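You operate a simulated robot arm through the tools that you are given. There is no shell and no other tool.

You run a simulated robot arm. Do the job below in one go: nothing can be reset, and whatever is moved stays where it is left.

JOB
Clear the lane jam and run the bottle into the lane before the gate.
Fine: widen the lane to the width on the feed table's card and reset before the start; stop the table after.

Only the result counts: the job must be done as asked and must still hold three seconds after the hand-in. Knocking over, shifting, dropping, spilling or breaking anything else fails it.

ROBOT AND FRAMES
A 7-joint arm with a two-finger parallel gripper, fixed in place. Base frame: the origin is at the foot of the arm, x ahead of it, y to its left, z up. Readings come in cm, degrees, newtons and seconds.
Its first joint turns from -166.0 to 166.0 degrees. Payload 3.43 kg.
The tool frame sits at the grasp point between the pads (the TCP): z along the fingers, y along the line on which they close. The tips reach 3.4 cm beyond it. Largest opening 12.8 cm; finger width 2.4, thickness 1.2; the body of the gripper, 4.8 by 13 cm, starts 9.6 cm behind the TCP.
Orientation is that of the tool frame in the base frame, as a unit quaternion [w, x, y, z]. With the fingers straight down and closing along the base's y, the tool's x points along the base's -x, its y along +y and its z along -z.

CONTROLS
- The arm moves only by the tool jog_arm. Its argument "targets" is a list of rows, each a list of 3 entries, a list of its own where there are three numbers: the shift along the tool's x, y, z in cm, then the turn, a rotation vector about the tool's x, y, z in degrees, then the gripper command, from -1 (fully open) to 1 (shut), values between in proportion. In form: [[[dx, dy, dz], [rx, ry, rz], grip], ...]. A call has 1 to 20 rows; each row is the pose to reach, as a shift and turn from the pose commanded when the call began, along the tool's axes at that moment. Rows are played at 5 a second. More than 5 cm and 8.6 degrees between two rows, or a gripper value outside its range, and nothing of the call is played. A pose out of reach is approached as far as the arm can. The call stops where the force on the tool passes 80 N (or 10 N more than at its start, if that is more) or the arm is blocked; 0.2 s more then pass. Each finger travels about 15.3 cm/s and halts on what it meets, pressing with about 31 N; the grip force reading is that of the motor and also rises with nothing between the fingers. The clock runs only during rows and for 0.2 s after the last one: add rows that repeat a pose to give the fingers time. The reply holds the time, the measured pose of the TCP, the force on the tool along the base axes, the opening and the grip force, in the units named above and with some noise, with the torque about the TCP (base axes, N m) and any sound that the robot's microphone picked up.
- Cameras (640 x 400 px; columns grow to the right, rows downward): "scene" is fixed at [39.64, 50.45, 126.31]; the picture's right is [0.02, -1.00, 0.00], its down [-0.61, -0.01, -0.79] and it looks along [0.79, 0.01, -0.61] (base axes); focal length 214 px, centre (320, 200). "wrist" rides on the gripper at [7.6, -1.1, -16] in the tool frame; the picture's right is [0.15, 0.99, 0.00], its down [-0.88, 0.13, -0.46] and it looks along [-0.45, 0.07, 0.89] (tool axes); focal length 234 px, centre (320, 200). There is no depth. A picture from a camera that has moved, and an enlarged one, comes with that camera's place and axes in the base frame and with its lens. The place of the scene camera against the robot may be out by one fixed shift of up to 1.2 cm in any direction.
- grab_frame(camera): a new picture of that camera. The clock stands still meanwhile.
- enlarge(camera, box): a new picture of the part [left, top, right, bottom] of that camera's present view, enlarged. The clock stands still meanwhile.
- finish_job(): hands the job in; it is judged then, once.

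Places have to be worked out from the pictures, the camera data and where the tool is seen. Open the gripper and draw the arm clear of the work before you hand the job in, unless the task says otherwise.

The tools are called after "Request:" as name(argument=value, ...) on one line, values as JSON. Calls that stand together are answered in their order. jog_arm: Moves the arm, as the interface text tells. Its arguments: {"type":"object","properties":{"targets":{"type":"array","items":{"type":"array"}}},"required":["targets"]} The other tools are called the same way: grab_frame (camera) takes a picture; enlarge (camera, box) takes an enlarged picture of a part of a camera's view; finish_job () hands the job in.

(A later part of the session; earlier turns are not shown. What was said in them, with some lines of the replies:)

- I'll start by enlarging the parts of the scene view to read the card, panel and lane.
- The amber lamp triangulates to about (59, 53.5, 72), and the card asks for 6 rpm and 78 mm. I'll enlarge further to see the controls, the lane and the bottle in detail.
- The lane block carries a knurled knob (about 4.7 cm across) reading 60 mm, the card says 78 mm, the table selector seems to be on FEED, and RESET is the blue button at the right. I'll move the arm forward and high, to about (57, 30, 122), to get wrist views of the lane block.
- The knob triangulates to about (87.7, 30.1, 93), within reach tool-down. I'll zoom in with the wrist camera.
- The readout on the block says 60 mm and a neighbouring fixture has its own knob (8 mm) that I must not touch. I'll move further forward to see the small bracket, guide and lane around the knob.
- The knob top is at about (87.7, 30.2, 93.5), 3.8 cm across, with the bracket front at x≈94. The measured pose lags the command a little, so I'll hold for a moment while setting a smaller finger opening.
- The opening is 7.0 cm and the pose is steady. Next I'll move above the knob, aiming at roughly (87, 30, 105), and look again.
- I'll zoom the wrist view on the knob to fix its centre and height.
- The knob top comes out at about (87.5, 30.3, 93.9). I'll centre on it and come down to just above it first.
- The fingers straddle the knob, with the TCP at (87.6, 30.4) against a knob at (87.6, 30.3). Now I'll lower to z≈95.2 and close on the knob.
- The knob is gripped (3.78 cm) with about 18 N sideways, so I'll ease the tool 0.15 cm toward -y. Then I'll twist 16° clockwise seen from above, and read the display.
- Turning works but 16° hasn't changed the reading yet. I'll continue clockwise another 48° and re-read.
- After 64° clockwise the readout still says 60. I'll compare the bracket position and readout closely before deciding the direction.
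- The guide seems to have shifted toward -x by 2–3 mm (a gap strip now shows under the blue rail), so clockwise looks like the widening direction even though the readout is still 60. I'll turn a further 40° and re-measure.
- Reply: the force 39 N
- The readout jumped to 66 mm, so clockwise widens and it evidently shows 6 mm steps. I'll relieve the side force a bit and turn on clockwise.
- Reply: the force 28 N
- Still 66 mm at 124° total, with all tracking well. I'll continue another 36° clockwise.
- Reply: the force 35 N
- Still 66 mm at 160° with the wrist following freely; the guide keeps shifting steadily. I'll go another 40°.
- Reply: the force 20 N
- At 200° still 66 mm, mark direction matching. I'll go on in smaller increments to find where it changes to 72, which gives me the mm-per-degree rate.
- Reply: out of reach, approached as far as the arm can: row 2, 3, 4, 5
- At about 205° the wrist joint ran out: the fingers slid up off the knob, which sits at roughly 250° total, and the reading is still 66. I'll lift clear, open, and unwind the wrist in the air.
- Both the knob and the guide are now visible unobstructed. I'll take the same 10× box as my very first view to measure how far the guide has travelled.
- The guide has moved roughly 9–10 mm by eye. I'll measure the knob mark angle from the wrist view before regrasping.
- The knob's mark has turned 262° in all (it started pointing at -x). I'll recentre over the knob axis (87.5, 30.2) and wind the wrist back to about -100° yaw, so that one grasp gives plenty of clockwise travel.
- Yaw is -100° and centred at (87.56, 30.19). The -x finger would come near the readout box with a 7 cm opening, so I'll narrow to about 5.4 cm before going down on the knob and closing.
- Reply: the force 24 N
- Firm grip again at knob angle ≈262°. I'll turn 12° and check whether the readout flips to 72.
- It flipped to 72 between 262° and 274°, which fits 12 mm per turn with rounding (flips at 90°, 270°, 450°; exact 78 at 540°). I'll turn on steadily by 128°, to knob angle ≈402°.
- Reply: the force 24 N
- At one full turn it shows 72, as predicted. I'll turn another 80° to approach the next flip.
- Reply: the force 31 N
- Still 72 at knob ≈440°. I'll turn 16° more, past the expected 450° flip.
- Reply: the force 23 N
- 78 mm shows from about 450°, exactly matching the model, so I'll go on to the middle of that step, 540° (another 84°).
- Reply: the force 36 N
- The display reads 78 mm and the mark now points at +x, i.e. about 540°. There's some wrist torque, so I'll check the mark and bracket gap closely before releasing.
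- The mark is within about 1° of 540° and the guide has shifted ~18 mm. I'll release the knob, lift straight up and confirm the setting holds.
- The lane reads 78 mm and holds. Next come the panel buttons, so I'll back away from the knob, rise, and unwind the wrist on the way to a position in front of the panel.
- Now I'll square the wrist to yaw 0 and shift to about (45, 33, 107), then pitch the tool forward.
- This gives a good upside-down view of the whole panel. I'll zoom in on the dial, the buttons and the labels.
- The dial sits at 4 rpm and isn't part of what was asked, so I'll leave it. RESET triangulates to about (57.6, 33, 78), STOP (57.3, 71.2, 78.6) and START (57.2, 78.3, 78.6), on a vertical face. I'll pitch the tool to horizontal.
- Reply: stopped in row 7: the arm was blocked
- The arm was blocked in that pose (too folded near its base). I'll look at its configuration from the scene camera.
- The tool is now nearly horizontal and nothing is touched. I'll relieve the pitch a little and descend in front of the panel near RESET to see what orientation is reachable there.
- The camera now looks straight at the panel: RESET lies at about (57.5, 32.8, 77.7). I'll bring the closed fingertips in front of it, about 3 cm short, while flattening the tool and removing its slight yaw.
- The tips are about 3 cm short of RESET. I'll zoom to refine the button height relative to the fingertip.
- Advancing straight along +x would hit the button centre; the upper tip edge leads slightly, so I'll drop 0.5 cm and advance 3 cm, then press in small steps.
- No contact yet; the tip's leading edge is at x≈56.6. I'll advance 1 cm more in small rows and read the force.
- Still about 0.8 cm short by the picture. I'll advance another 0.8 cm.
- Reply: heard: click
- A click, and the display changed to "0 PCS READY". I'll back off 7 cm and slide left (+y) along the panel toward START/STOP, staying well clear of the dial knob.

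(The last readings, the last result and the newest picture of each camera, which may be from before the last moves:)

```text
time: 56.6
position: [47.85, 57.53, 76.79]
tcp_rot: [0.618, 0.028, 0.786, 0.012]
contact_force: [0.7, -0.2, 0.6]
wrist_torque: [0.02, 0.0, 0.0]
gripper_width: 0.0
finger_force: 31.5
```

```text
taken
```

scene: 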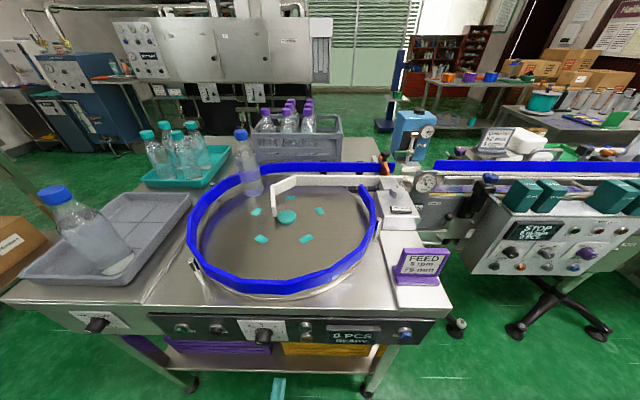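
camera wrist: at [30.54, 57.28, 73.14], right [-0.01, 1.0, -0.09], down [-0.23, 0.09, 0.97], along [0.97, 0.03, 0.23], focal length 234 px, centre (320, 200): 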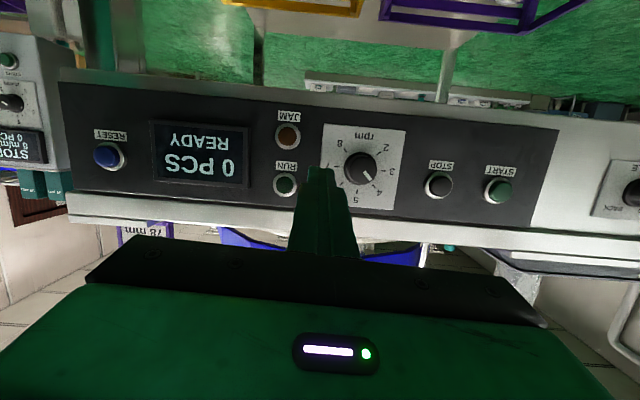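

The wrist view shows READY, JAM lamp off, START and STOP ahead. I'll slide on to in front of START (y≈78) and refine, also checking the FEED/BACK selector from there.

Request:
jog_arm(targets=[[[0.3, 4.9, 0], [0, 0, 0], 1], [[0.6, 9.8, -0.1], [0, 0, 0], 1], [[0.9, 14.7, -0.2], [0, 0, 0], 1], [[1.2, 19.6, -0.3], [0, 0, 0], 1], [[1.2, 20.5, -0.3], [0, 0, 0], 1], [[1.2, 20.5, -0.3], [0, 0, 0], 1]])

Request:
grab_frame(camera="wrist")

Request:
enlarge(camera="wrist", box=[264, 130, 376, 200])

```text
time: 58.0
position: [47.88, 77.91, 76.85]
tcp_rot: [0.618, 0.028, 0.786, 0.012]
contact_force: [0.8, -0.4, 0.1]
wrist_torque: [0.0, 0.0, -0.02]
gripper_width: 0.0
finger_force: 31.2
```

```text
taken
camera wrist: at [30.53, 77.6, 73.17], right [0.0, 1.0, -0.09], down [-0.23, 0.09, 0.97], along [0.97, 0.03, 0.23], focal length 234 px, centre (320, 200)
```

wrist: 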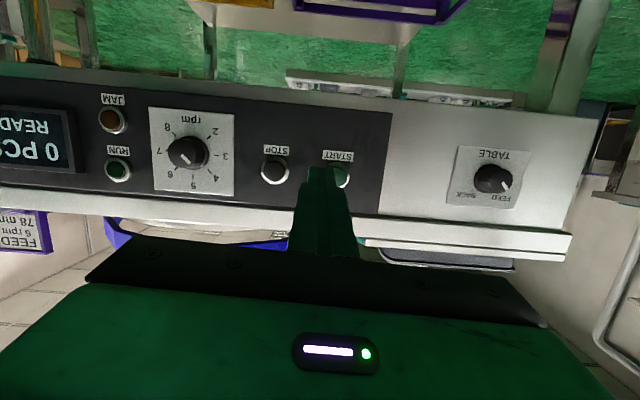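

```text
5.71 times, centred on (320, 165) of wrist
camera zoom: at [30.53, 77.6, 73.17], right [0.0, 1.0, -0.09], down [-0.23, 0.09, 0.97], along [0.97, 0.03, 0.23], focal length 1338 px, centre (320, 400)
```

zoom: 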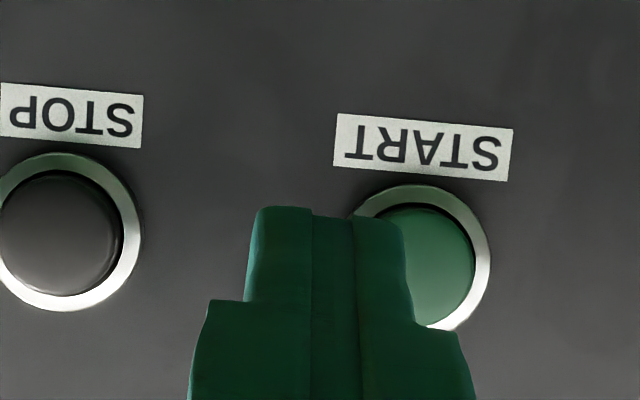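

START is about 2.2 cm further left, at y≈80.1, STOP at y≈72.7, both z≈76.7. I'll check the FEED/BACK selector and dial closely before starting.

Request:
enlarge(camera="wrist", box=[440, 130, 540, 220])

Request:
enlarge(camera="wrist", box=[140, 100, 250, 200])

Request:
enlarge(camera="scene", box=[180, 110, 420, 260])

```text
4.44 times, centred on (490, 175) of wrist
camera zoom: at [30.53, 77.6, 73.17], right [0.0, 1.0, -0.09], down [-0.23, 0.09, 0.97], along [0.97, 0.03, 0.23], focal length 1041 px, centre (-436, 311)
```

zoom: 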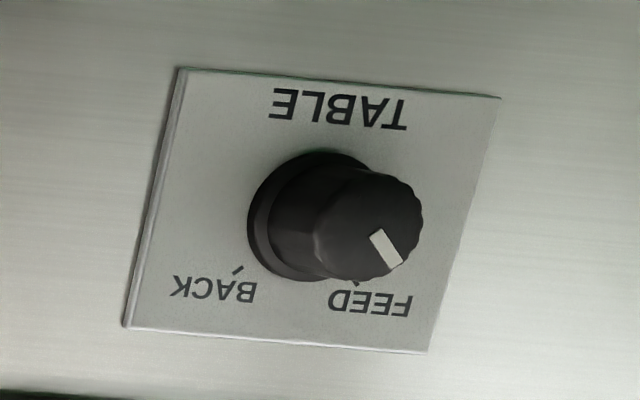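

```text
4.00 times, centred on (195, 150) of wrist
camera zoom: at [30.53, 77.6, 73.17], right [0.0, 1.0, -0.09], down [-0.23, 0.09, 0.97], along [0.97, 0.03, 0.23], focal length 937 px, centre (820, 400)
```

zoom: 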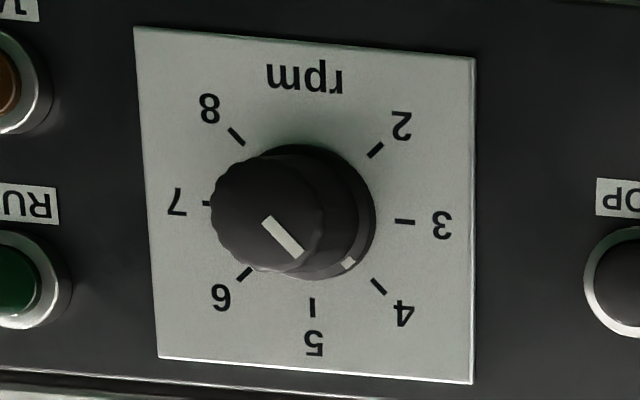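

```text
2.67 times, centred on (300, 185) of scene
camera zoom: at [39.64, 50.45, 126.31], right [0.02, -1.0, 0.0], down [-0.61, -0.01, -0.79], along [0.79, 0.01, -0.61], focal length 572 px, centre (373, 240)
```

zoom: 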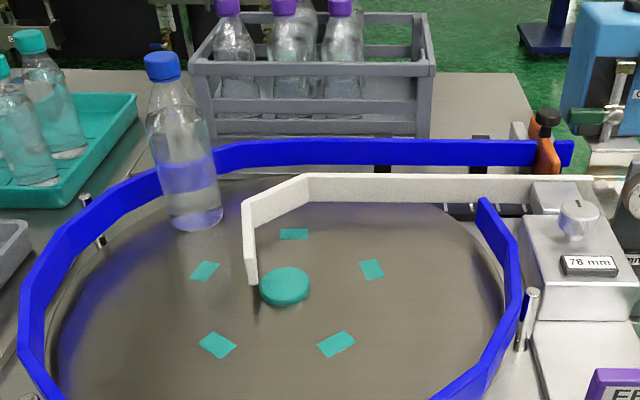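

Selector is at FEED and the dial at 4. I'll now shift 2.2 cm to START and advance to about 1 cm short of it.

Request:
jog_arm(targets=[[[0.13, 2.2, -0.03], [0, 0, 0], 1], [[-0.57, 2.29, 2.88], [0, 0, 0], 1], [[-1.03, 2.34, 4.8], [0, 0, 0], 1], [[-1.27, 2.37, 5.79], [0, 0, 0], 1], [[-1.27, 2.37, 5.79], [0, 0, 0], 1]])

Request:
enlarge(camera="scene", box=[140, 305, 236, 365])

Request:
enlarge(camera="wrist", box=[264, 130, 376, 200])

```text
time: 59.2
position: [53.04, 78.64, 76.82]
tcp_rot: [0.618, 0.028, 0.786, 0.012]
contact_force: [0.5, 0.0, 0.3]
wrist_torque: [-0.03, -0.04, 0.02]
gripper_width: 0.0
finger_force: 31.4
out of reach, approached as far as the arm can: row 1, 2, 3, 4, 5
```

```text
6.67 times, centred on (188, 335) of scene
camera zoom: at [39.64, 50.45, 126.31], right [0.02, -1.0, 0.0], down [-0.61, -0.01, -0.79], along [0.79, 0.01, -0.61], focal length 1430 px, centre (1200, -700)
```

zoom: 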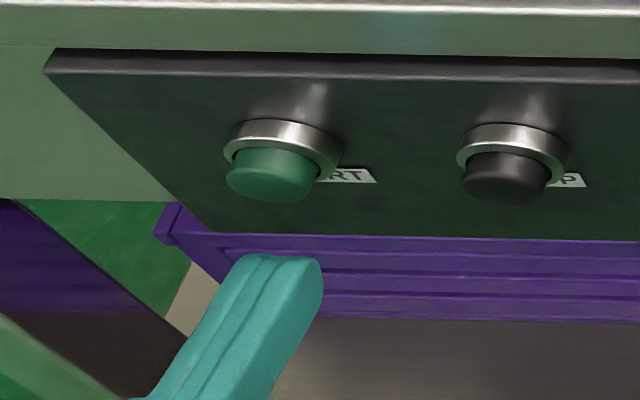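

```text
5.71 times, centred on (320, 165) of wrist
camera zoom: at [35.75, 78.25, 73.17], right [-0.01, 1.0, -0.09], down [-0.23, 0.09, 0.97], along [0.97, 0.03, 0.23], focal length 1338 px, centre (320, 400)
```

zoom: 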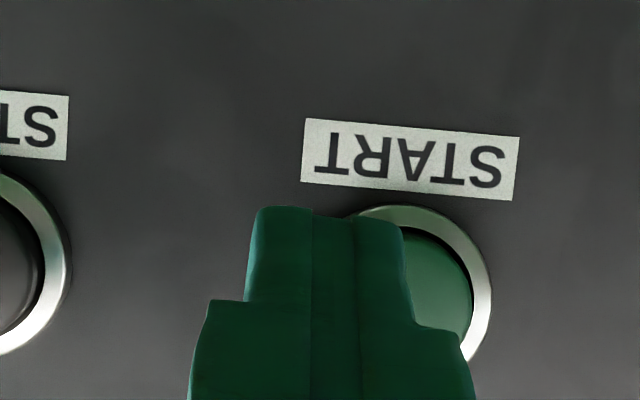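

The arm's reach ends at y≈78.6 with the tool square to the panel, while START is at (58.2, 80.2, 76.6). Turning the tool heading 20° toward +y gives more reach, so I'll back off 2 cm and do that.

Request:
jog_arm(targets=[[[0.47, -0.06, -1.94], [0, 0, 0], 1], [[0.47, -0.06, -1.94], [-6.8, 0.37, -1.64], 1], [[0.5, 0.5, -1.95], [-13.6, 0.75, -3.28], 1], [[0.524, 0.94, -1.958], [-19.4, 1.07, -4.7], 1], [[0.524, 0.94, -1.958], [-19.4, 1.07, -4.7], 1]])

Request:
grab_frame(camera="wrist")

Request:
enlarge(camera="scene", box=[140, 305, 236, 365])

```text
time: 60.4
position: [51.02, 79.59, 76.96]
tcp_rot: [0.606, -0.109, 0.779, 0.119]
contact_force: [-0.1, -1.3, 0.9]
wrist_torque: [0.03, 0.0, 0.04]
gripper_width: 0.0
finger_force: 31.2
```

```text
taken
camera wrist: at [34.85, 73.35, 73.29], right [-0.35, 0.93, -0.09], down [-0.25, 0.0, 0.97], along [0.9, 0.36, 0.23], focal length 234 px, centre (320, 200)
```

wrist: 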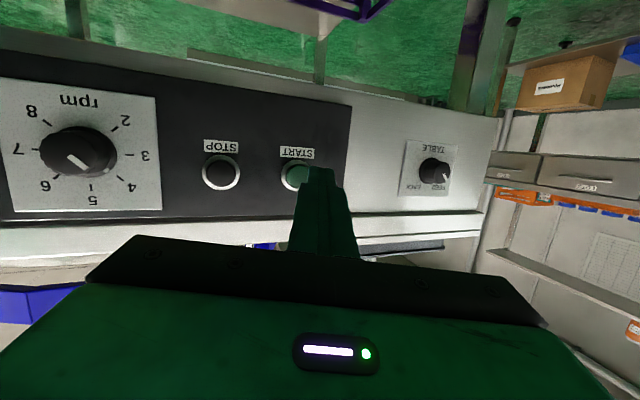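

```text
6.67 times, centred on (188, 335) of scene
camera zoom: at [39.64, 50.45, 126.31], right [0.02, -1.0, 0.0], down [-0.61, -0.01, -0.79], along [0.79, 0.01, -0.61], focal length 1430 px, centre (1200, -700)
```

zoom: 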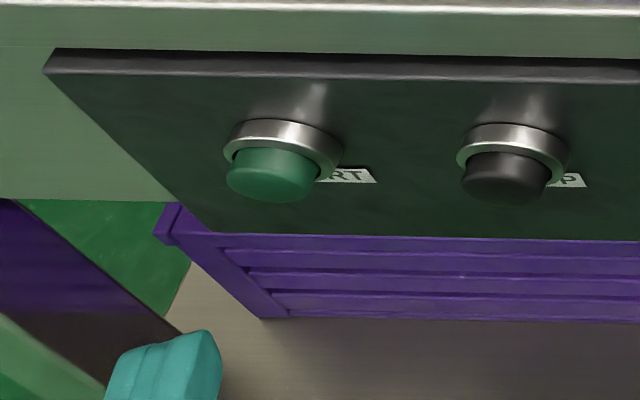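

The tip now lines up with START (its leading corner at y 79.6, z 77.2 against a cap at y 80.0, z 76.8). I'll advance 3 cm toward it first.

Request:
jog_arm(targets=[[[-0.24, -0.31, 0.92], [0, 0, 0], 1], [[-0.48, -0.63, 1.84], [0, 0, 0], 1], [[-0.7, -0.91, 2.66], [0, 0, 0], 1], [[-0.7, -0.91, 2.66], [0, 0, 0], 1]])

Request:
enlarge(camera="scene", box=[140, 305, 236, 365])

Request:
enlarge(camera="wrist", box=[264, 130, 376, 200])

```text
time: 61.4
position: [53.94, 79.64, 76.95]
tcp_rot: [0.606, -0.108, 0.779, 0.119]
contact_force: [0.0, 0.4, 1.0]
wrist_torque: [0.01, 0.0, 0.0]
gripper_width: 0.02
finger_force: 30.9
```

```text
6.67 times, centred on (188, 335) of scene
camera zoom: at [39.64, 50.45, 126.31], right [0.02, -1.0, 0.0], down [-0.61, -0.01, -0.79], along [0.79, 0.01, -0.61], focal length 1430 px, centre (1200, -700)
```

zoom: 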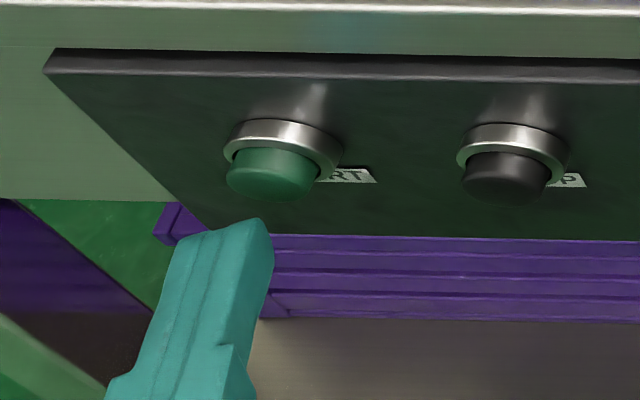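

```text
5.71 times, centred on (320, 165) of wrist
camera zoom: at [37.78, 73.36, 73.3], right [-0.35, 0.93, -0.09], down [-0.25, 0.0, 0.97], along [0.91, 0.36, 0.23], focal length 1338 px, centre (320, 400)
```

zoom: 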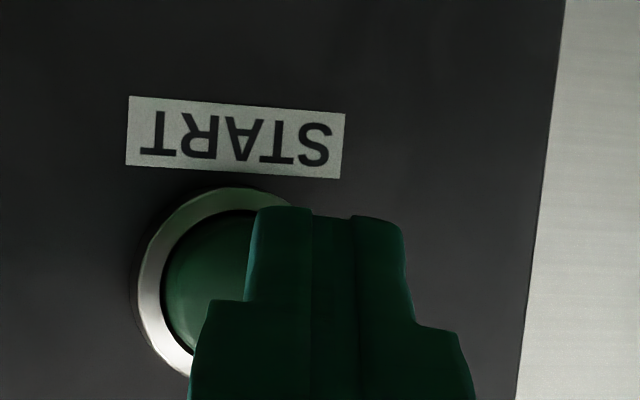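

The leading corner sits about half a centimetre in front of START. I'll press by advancing 0.8 cm.

Request:
jog_arm(targets=[[[-0.06, -0.08, 0.23], [0, 0, 0], 1], [[-0.12, -0.16, 0.46], [0, 0, 0], 1], [[-0.19, -0.25, 0.73], [0, 0, 0], 1]])

Request:
grab_frame(camera="scene")

```text
time: 62.2
position: [54.71, 79.66, 76.83]
tcp_rot: [0.607, -0.109, 0.778, 0.119]
contact_force: [-1.0, 0.3, -1.0]
wrist_torque: [-0.02, -0.03, -0.03]
gripper_width: 0.0
finger_force: 31.1
```

```text
taken
```

scene: 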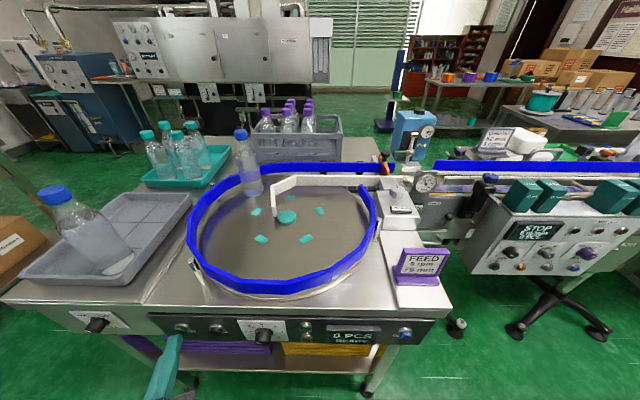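

No click yet and the display still says READY; I'll push a little further.

Request:
jog_arm(targets=[[[-0.05, -0.06, 0.18], [0, 0, 0], 1], [[-0.1, -0.13, 0.37], [0, 0, 0], 1], [[-0.1, -0.13, 0.37], [0, 0, 0], 1]])

Request:
grab_frame(camera="scene")

```text
time: 63.0
position: [54.96, 79.69, 76.98]
tcp_rot: [0.606, -0.11, 0.778, 0.121]
contact_force: [-6.5, -0.6, 0.1]
wrist_torque: [-0.02, -0.04, -0.01]
gripper_width: 0.0
finger_force: 30.6
heard: click
```

```text
taken
```

scene: 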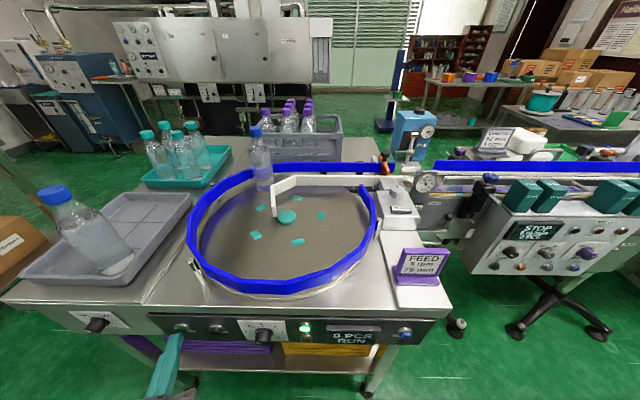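

Click — the table shows RUN and the bottle is moving. I'll back off and shift to a point in front of STOP while watching the bottle.

Request:
jog_arm(targets=[[[0.73, 0.94, -2.75], [0, 0, 0], 1], [[0.82, -2.47, -3.9], [0, 0, 0], 1], [[0.91, -5.98, -5.08], [0, 0, 0], 1]])

Request:
grab_frame(camera="scene")

Request:
enlarge(camera="wrist", box=[240, 120, 400, 220])

```text
time: 63.8
position: [52.06, 72.19, 76.88]
tcp_rot: [0.607, -0.108, 0.778, 0.118]
contact_force: [-0.4, -0.1, -0.3]
wrist_torque: [0.01, -0.01, 0.0]
gripper_width: 0.0
finger_force: 31.4
```

```text
taken
```

scene: 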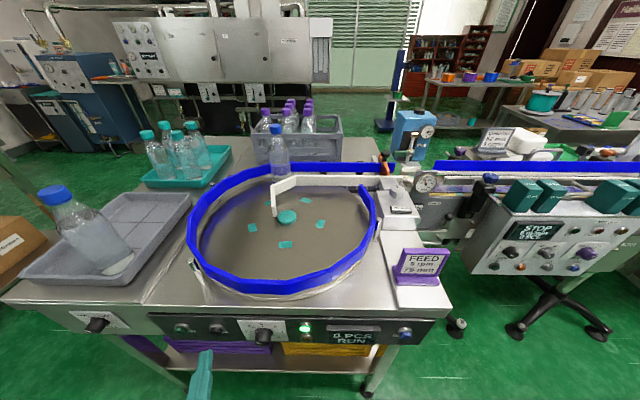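

```text
4.00 times, centred on (320, 170) of wrist
camera zoom: at [35.89, 65.83, 73.27], right [-0.35, 0.93, -0.09], down [-0.25, 0.0, 0.97], along [0.91, 0.36, 0.23], focal length 937 px, centre (320, 320)
```

zoom: 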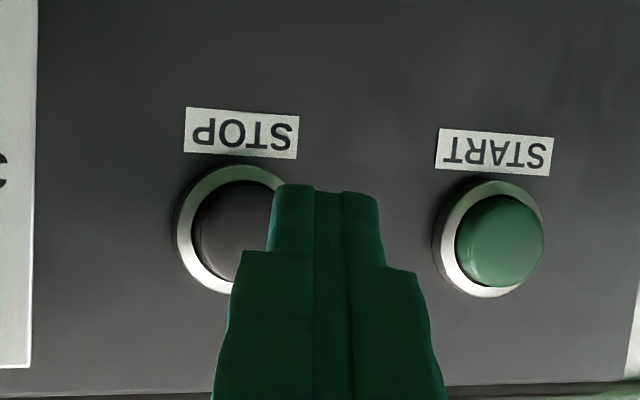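

STOP lines up at y≈72.5 with the tip's leading corner. The bottle is approaching the lane mouth; I'll edge closer to STOP (about 1 cm short) while it runs.

Request:
jog_arm(targets=[[[-0.24, -0.31, 0.92], [0, 0, 0], 1], [[-0.46, -0.6, 1.74], [0, 0, 0], 1], [[-0.46, -0.6, 1.74], [0, 0, 0], 1]])

Request:
enlarge(camera="scene", box=[220, 100, 440, 240])

```text
time: 64.6
position: [54.04, 72.27, 76.92]
tcp_rot: [0.607, -0.109, 0.778, 0.119]
contact_force: [0.1, 0.5, -1.3]
wrist_torque: [-0.01, 0.01, 0.03]
gripper_width: 0.0
finger_force: 30.8
```

```text
2.86 times, centred on (330, 170) of scene
camera zoom: at [39.64, 50.45, 126.31], right [0.02, -1.0, 0.0], down [-0.61, -0.01, -0.79], along [0.79, 0.01, -0.61], focal length 613 px, centre (291, 286)
```

zoom: 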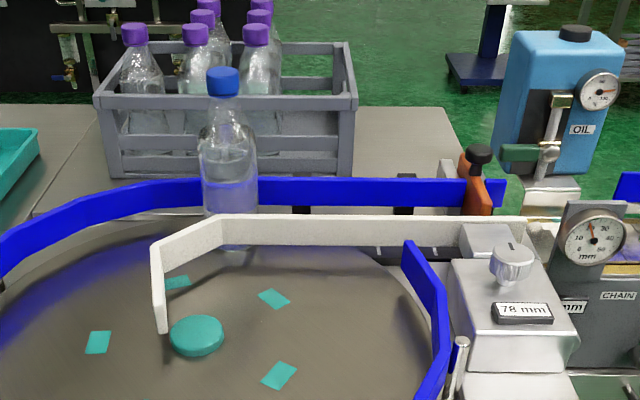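

The bottle has entered the lane mouth upright. I'll wait about a second more with the arm still.

Request:
jog_arm(targets=[[[0, 0, 0], [0, 0, 0], 1], [[0, 0, 0], [0, 0, 0], 1], [[0, 0, 0], [0, 0, 0], 1]])

Request:
enlarge(camera="scene", box=[220, 100, 440, 240])

```text
time: 65.4
position: [53.99, 72.24, 76.94]
tcp_rot: [0.607, -0.11, 0.778, 0.12]
contact_force: [-0.9, 0.1, -0.3]
wrist_torque: [0.03, 0.03, 0.01]
gripper_width: 0.02
finger_force: 31.1
```

```text
2.86 times, centred on (330, 170) of scene
camera zoom: at [39.64, 50.45, 126.31], right [0.02, -1.0, 0.0], down [-0.61, -0.01, -0.79], along [0.79, 0.01, -0.61], focal length 613 px, centre (291, 286)
```

zoom: 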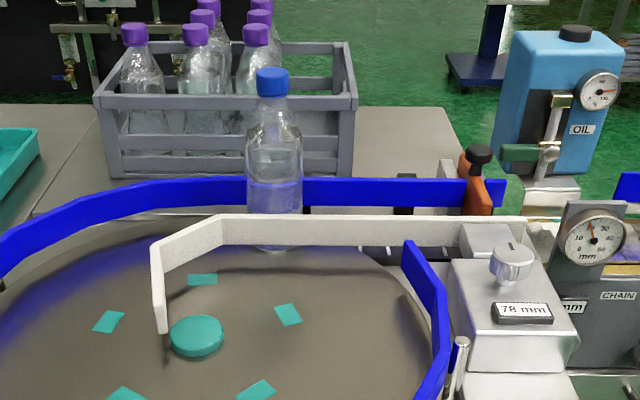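

The bottle is travelling along inside the lane (about 50 zoom-px per 0.8 s). I'll keep waiting.

Request:
jog_arm(targets=[[[0, 0, 0], [0, 0, 0], 1], [[0, 0, 0], [0, 0, 0], 1], [[0, 0, 0], [0, 0, 0], 1], [[0, 0, 0], [0, 0, 0], 1]])

Request:
enlarge(camera="scene", box=[220, 100, 440, 240])

Request:
enlarge(camera="scene", box=[290, 312, 400, 352])

```text
time: 66.4
position: [54.09, 72.14, 77.01]
tcp_rot: [0.607, -0.108, 0.779, 0.119]
contact_force: [0.8, 0.5, 0.1]
wrist_torque: [0.0, 0.03, -0.02]
gripper_width: 0.0
finger_force: 30.7
```

```text
2.86 times, centred on (330, 170) of scene
camera zoom: at [39.64, 50.45, 126.31], right [0.02, -1.0, 0.0], down [-0.61, -0.01, -0.79], along [0.79, 0.01, -0.61], focal length 613 px, centre (291, 286)
```

zoom: 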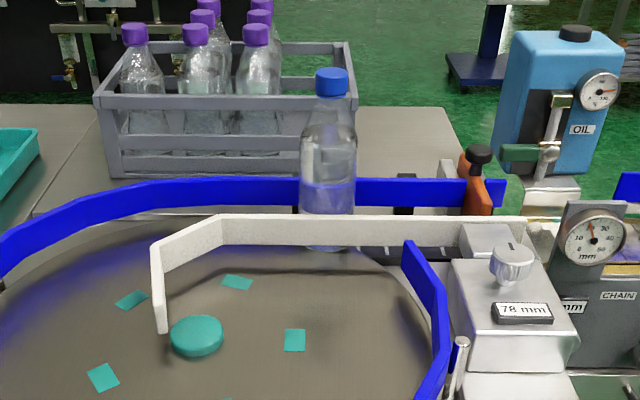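

```text
5.82 times, centred on (345, 332) of scene
camera zoom: at [39.64, 50.45, 126.31], right [0.02, -1.0, 0.0], down [-0.61, -0.01, -0.79], along [0.79, 0.01, -0.61], focal length 1248 px, centre (174, -568)
```

zoom: 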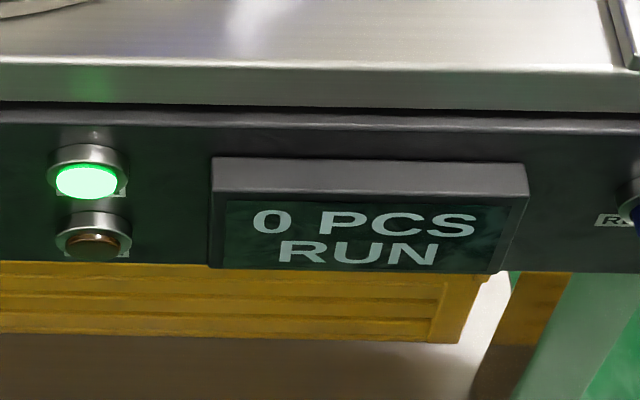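

Bottle at the middle of the lane, upright, still running with 0 PCS. I'll wait another second.

Request:
jog_arm(targets=[[[0, 0, 0], [0, 0, 0], 1], [[0, 0, 0], [0, 0, 0], 1], [[0, 0, 0], [0, 0, 0], 1], [[0, 0, 0], [0, 0, 0], 1]])

Request:
enlarge(camera="scene", box=[220, 100, 440, 240])

Request:
enlarge(camera="scene", box=[290, 312, 400, 352])

```text
time: 67.4
position: [53.94, 72.16, 77.08]
tcp_rot: [0.607, -0.108, 0.779, 0.119]
contact_force: [0.5, 0.2, -0.1]
wrist_torque: [-0.01, 0.01, -0.04]
gripper_width: 0.0
finger_force: 30.8
```

```text
2.86 times, centred on (330, 170) of scene
camera zoom: at [39.64, 50.45, 126.31], right [0.02, -1.0, 0.0], down [-0.61, -0.01, -0.79], along [0.79, 0.01, -0.61], focal length 613 px, centre (291, 286)
```

zoom: 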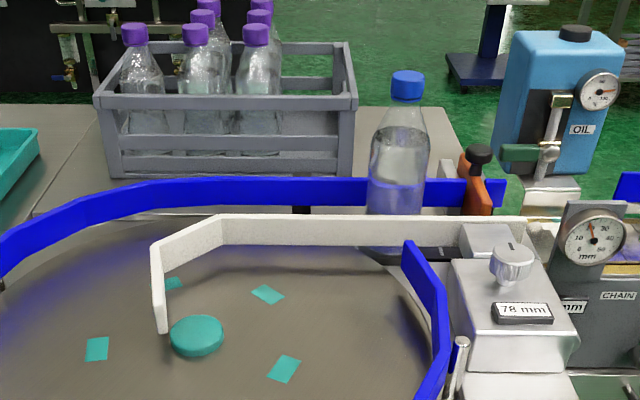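

```text
5.82 times, centred on (345, 332) of scene
camera zoom: at [39.64, 50.45, 126.31], right [0.02, -1.0, 0.0], down [-0.61, -0.01, -0.79], along [0.79, 0.01, -0.61], focal length 1248 px, centre (174, -568)
```

zoom: 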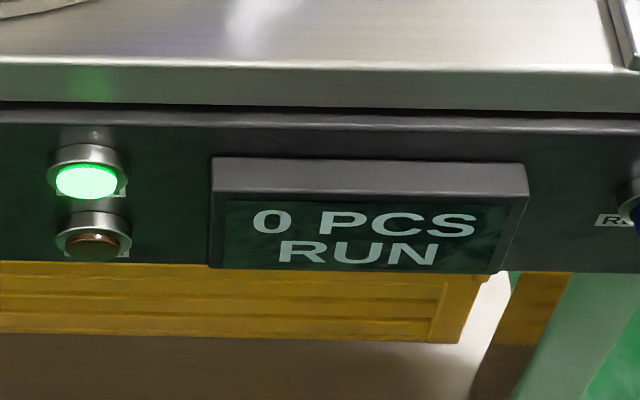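

The bottle is now on the dark lane plate close to the gate. I'll wait a little more (0.6 s) and check.

Request:
jog_arm(targets=[[[0, 0, 0], [0, 0, 0], 1], [[0, 0, 0], [0, 0, 0], 1]])

Request:
enlarge(camera="scene", box=[320, 100, 440, 200])

Request:
enlarge(camera="scene", box=[290, 312, 400, 352])

```text
time: 68.0
position: [54.05, 72.18, 76.9]
tcp_rot: [0.607, -0.108, 0.779, 0.118]
contact_force: [0.6, 0.1, 0.0]
wrist_torque: [-0.01, 0.01, -0.01]
gripper_width: 0.0
finger_force: 31.0
```

```text
4.00 times, centred on (380, 150) of scene
camera zoom: at [39.64, 50.45, 126.31], right [0.02, -1.0, 0.0], down [-0.61, -0.01, -0.79], along [0.79, 0.01, -0.61], focal length 858 px, centre (80, 400)
```

zoom: 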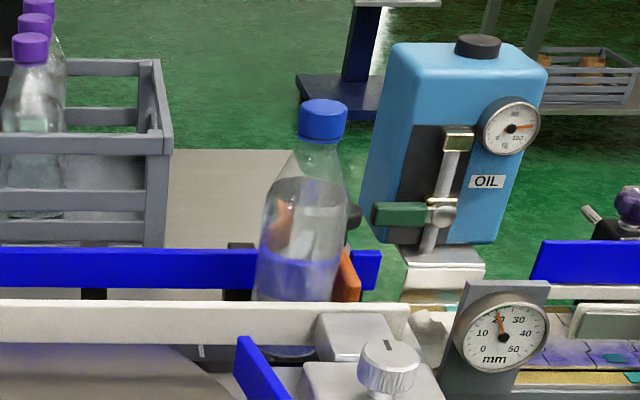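

```text
5.82 times, centred on (345, 332) of scene
camera zoom: at [39.64, 50.45, 126.31], right [0.02, -1.0, 0.0], down [-0.61, -0.01, -0.79], along [0.79, 0.01, -0.61], focal length 1248 px, centre (174, -568)
```

zoom: 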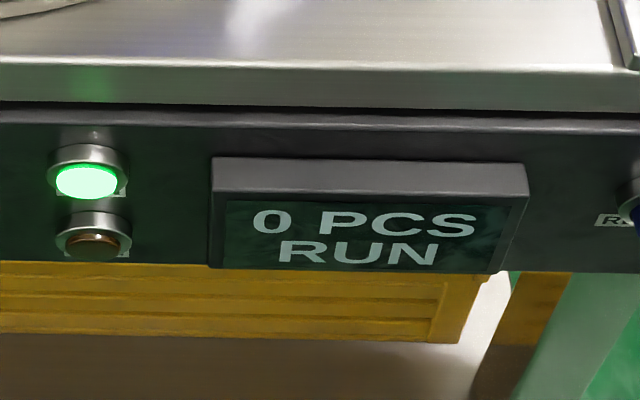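

The bottle stands upright just in front of the orange gate, so it's time to stop the table. I'll press STOP now with a 1.05 cm push.

Request:
jog_arm(targets=[[[-0.15, -0.19, 0.55], [0, 0, 0], 1], [[-0.254, -0.33, 0.964], [0, 0, 0], 1], [[-0.254, -0.33, 0.964], [0, 0, 0], 1]])

Request:
enlarge(camera="scene", box=[320, 100, 440, 200])

Request:
enlarge(camera="scene", box=[190, 312, 370, 352])

```text
time: 68.8
position: [55.09, 72.25, 76.96]
tcp_rot: [0.606, -0.108, 0.779, 0.119]
contact_force: [-6.8, -0.7, -0.9]
wrist_torque: [0.0, 0.04, 0.01]
gripper_width: 0.01
finger_force: 31.0
heard: click
```

```text
4.00 times, centred on (380, 150) of scene
camera zoom: at [39.64, 50.45, 126.31], right [0.02, -1.0, 0.0], down [-0.61, -0.01, -0.79], along [0.79, 0.01, -0.61], focal length 858 px, centre (80, 400)
```

zoom: 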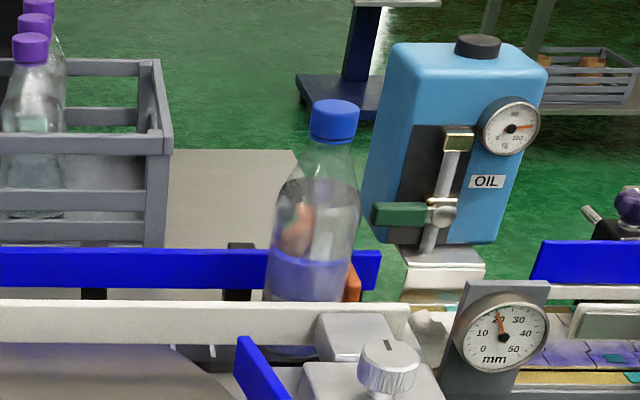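

```text
3.56 times, centred on (280, 332) of scene
camera zoom: at [39.64, 50.45, 126.31], right [0.02, -1.0, 0.0], down [-0.61, -0.01, -0.79], along [0.79, 0.01, -0.61], focal length 763 px, centre (462, -269)
```

zoom: 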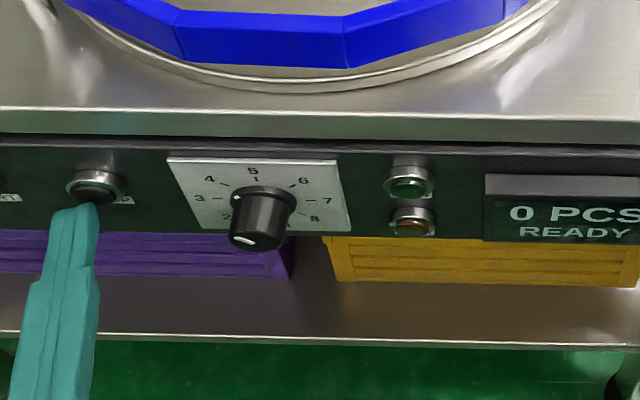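

Click: the RUN lamp is off and the display reads READY, with the bottle standing against the gate. I'll withdraw from the panel and open the gripper once clear.

Request:
jog_arm(targets=[[[0.5, 0.6, -1.84], [0, 0, 0], 1], [[1.45, 1.88, -5.5], [0, 0, 0], 1], [[2.4, 3.1, -9.2], [0, 0, 0], 0.5], [[2.4, 3.1, -9.2], [0, 0, 0], 0], [[2.4, 3.1, -9.2], [0, 0, 0], -0.5]])

Request:
grab_frame(camera="scene")

Request:
enlarge(camera="scene", box=[340, 110, 420, 190])

```text
time: 70.0
position: [44.98, 72.14, 77.19]
tcp_rot: [0.606, -0.109, 0.779, 0.119]
contact_force: [-0.6, 0.1, 0.1]
wrist_torque: [0.0, -0.03, 0.01]
gripper_width: 9.61
finger_force: 0.1
```

```text
taken
```

scene: 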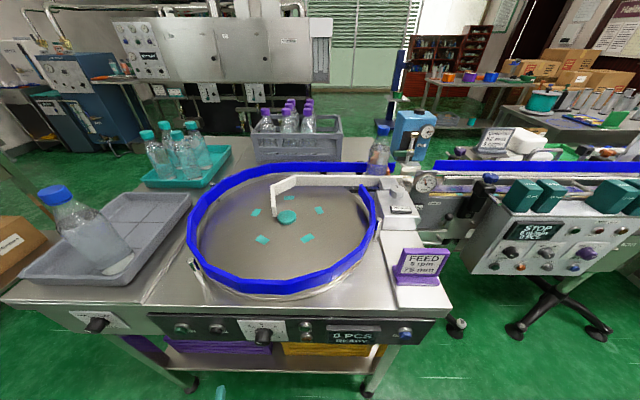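

```text
5.00 times, centred on (380, 150) of scene
camera zoom: at [39.64, 50.45, 126.31], right [0.02, -1.0, 0.0], down [-0.61, -0.01, -0.79], along [0.79, 0.01, -0.61], focal length 1072 px, centre (20, 450)
```

zoom: 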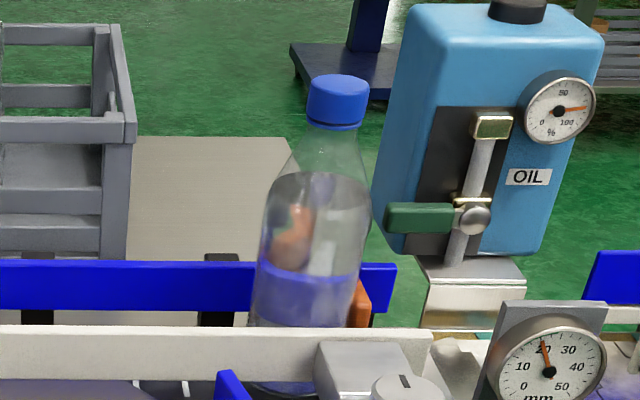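

I'll check the display and lane width readout once more, and view from closer that the bottle rests before the gate.

Request:
enlarge(camera="scene", box=[290, 312, 424, 352])

Request:
enlarge(camera="scene", box=[360, 160, 424, 216])

Request:
enlarge(camera="scene", box=[40, 300, 240, 350])

```text
4.78 times, centred on (357, 332) of scene
camera zoom: at [39.64, 50.45, 126.31], right [0.02, -1.0, 0.0], down [-0.61, -0.01, -0.79], along [0.79, 0.01, -0.61], focal length 1024 px, centre (143, -430)
```

zoom: 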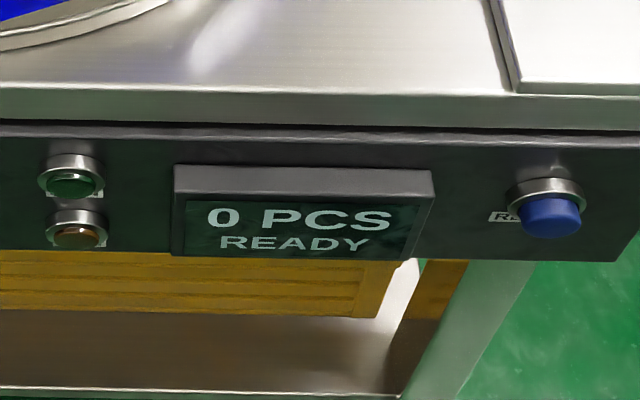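

```text
7.14 times, centred on (392, 188) of scene
camera zoom: at [39.64, 50.45, 126.31], right [0.02, -1.0, 0.0], down [-0.61, -0.01, -0.79], along [0.79, 0.01, -0.61], focal length 1532 px, centre (-194, 286)
```

zoom: 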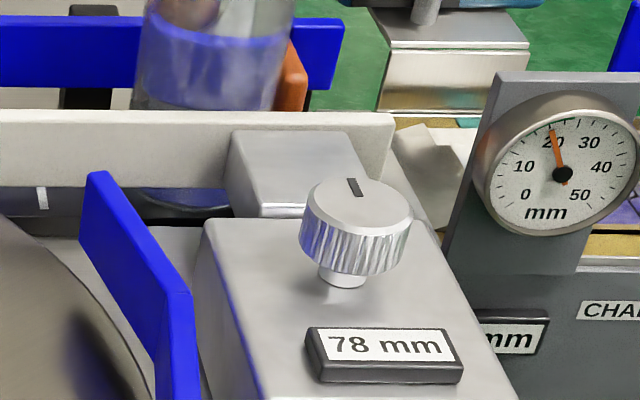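

```text
3.20 times, centred on (140, 325) of scene
camera zoom: at [39.64, 50.45, 126.31], right [0.02, -1.0, 0.0], down [-0.61, -0.01, -0.79], along [0.79, 0.01, -0.61], focal length 686 px, centre (896, -200)
```

zoom: 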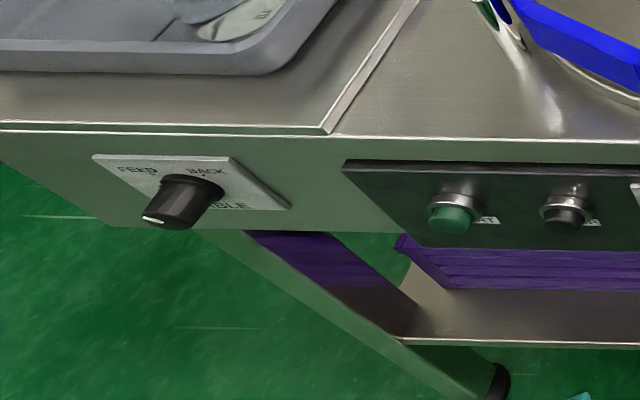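

Everything holds: 78 mm, READY, bottle upright at the gate. I'll draw the arm a bit further back and open the gripper fully, then verify once more.

Request:
jog_arm(targets=[[[0.7, 0.9, -2.7], [0, 0, 0], -1], [[1.4, 1.8, -5.4], [0, 0, 0], -1], [[1.4, 1.8, -5.4], [0, 0, 0], -1], [[1.4, 1.8, -5.4], [0, 0, 0], -1], [[1.4, 1.8, -5.4], [0, 0, 0], -1]])

Request:
grab_frame(camera="scene")

Request:
enlarge(camera="scene", box=[340, 110, 420, 190])

```text
time: 71.2
position: [39.39, 72.19, 76.9]
tcp_rot: [0.605, -0.109, 0.779, 0.119]
contact_force: [0.3, 0.1, 0.3]
wrist_torque: [-0.04, -0.01, -0.01]
gripper_width: 12.81
finger_force: 0.0
```

```text
taken
```

scene: 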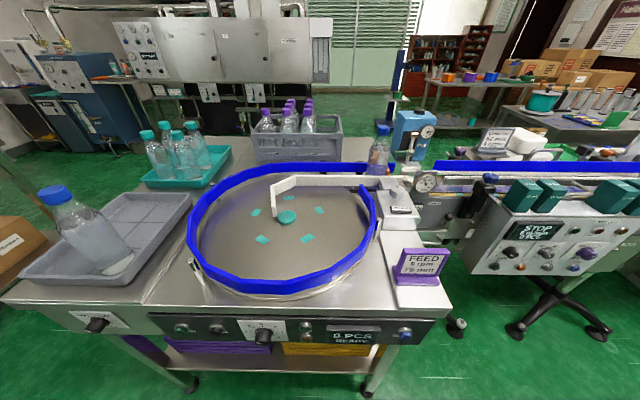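

```text
5.00 times, centred on (380, 150) of scene
camera zoom: at [39.64, 50.45, 126.31], right [0.02, -1.0, 0.0], down [-0.61, -0.01, -0.79], along [0.79, 0.01, -0.61], focal length 1072 px, centre (20, 450)
```

zoom: 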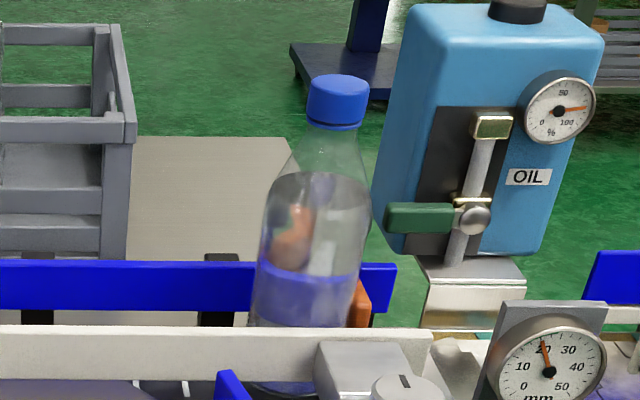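

The bottle has stayed upright in the lane before the gate, the disc is at rest, the lane reads 78 mm, and the arm is clear with the gripper open. I'm handing the job in.

Request:
finish_job()

```text
The job is handed in.
```

The jam is cleared and the bottle is standing upright in the lane, just in front of the orange gate. I've handed the job in; no verdict has come back yet.

- **Lane width:** I turned the lane knob from 60 mm to 78 mm, the width on the feed table's card. The readout only shows 6 mm steps, so I set the knob to the middle of the 78 step, where the guide had moved about 18 mm.
- **Reset and run:** I pressed RESET and the display changed from JAM to READY. I then pressed START, and the bottle ran into the lane without tipping.
- **Stop:** I pressed STOP once the bottle reached the gate. The disc is at rest, the RUN lamp is off and the display reads READY. The counter still shows 0 PCS, as it did before the run.
- **Speed left alone:** the dial is still at 4 rpm. The card also says 6 rpm, but you only asked for the width, so I didn't change it.

While I was turning the lane knob, the wrist reached its limit and the fingers slipped off once. I regripped and finished the turn, and the setting held. The arm is now back from the panel with the gripper open, and the pictures show nothing else moved.
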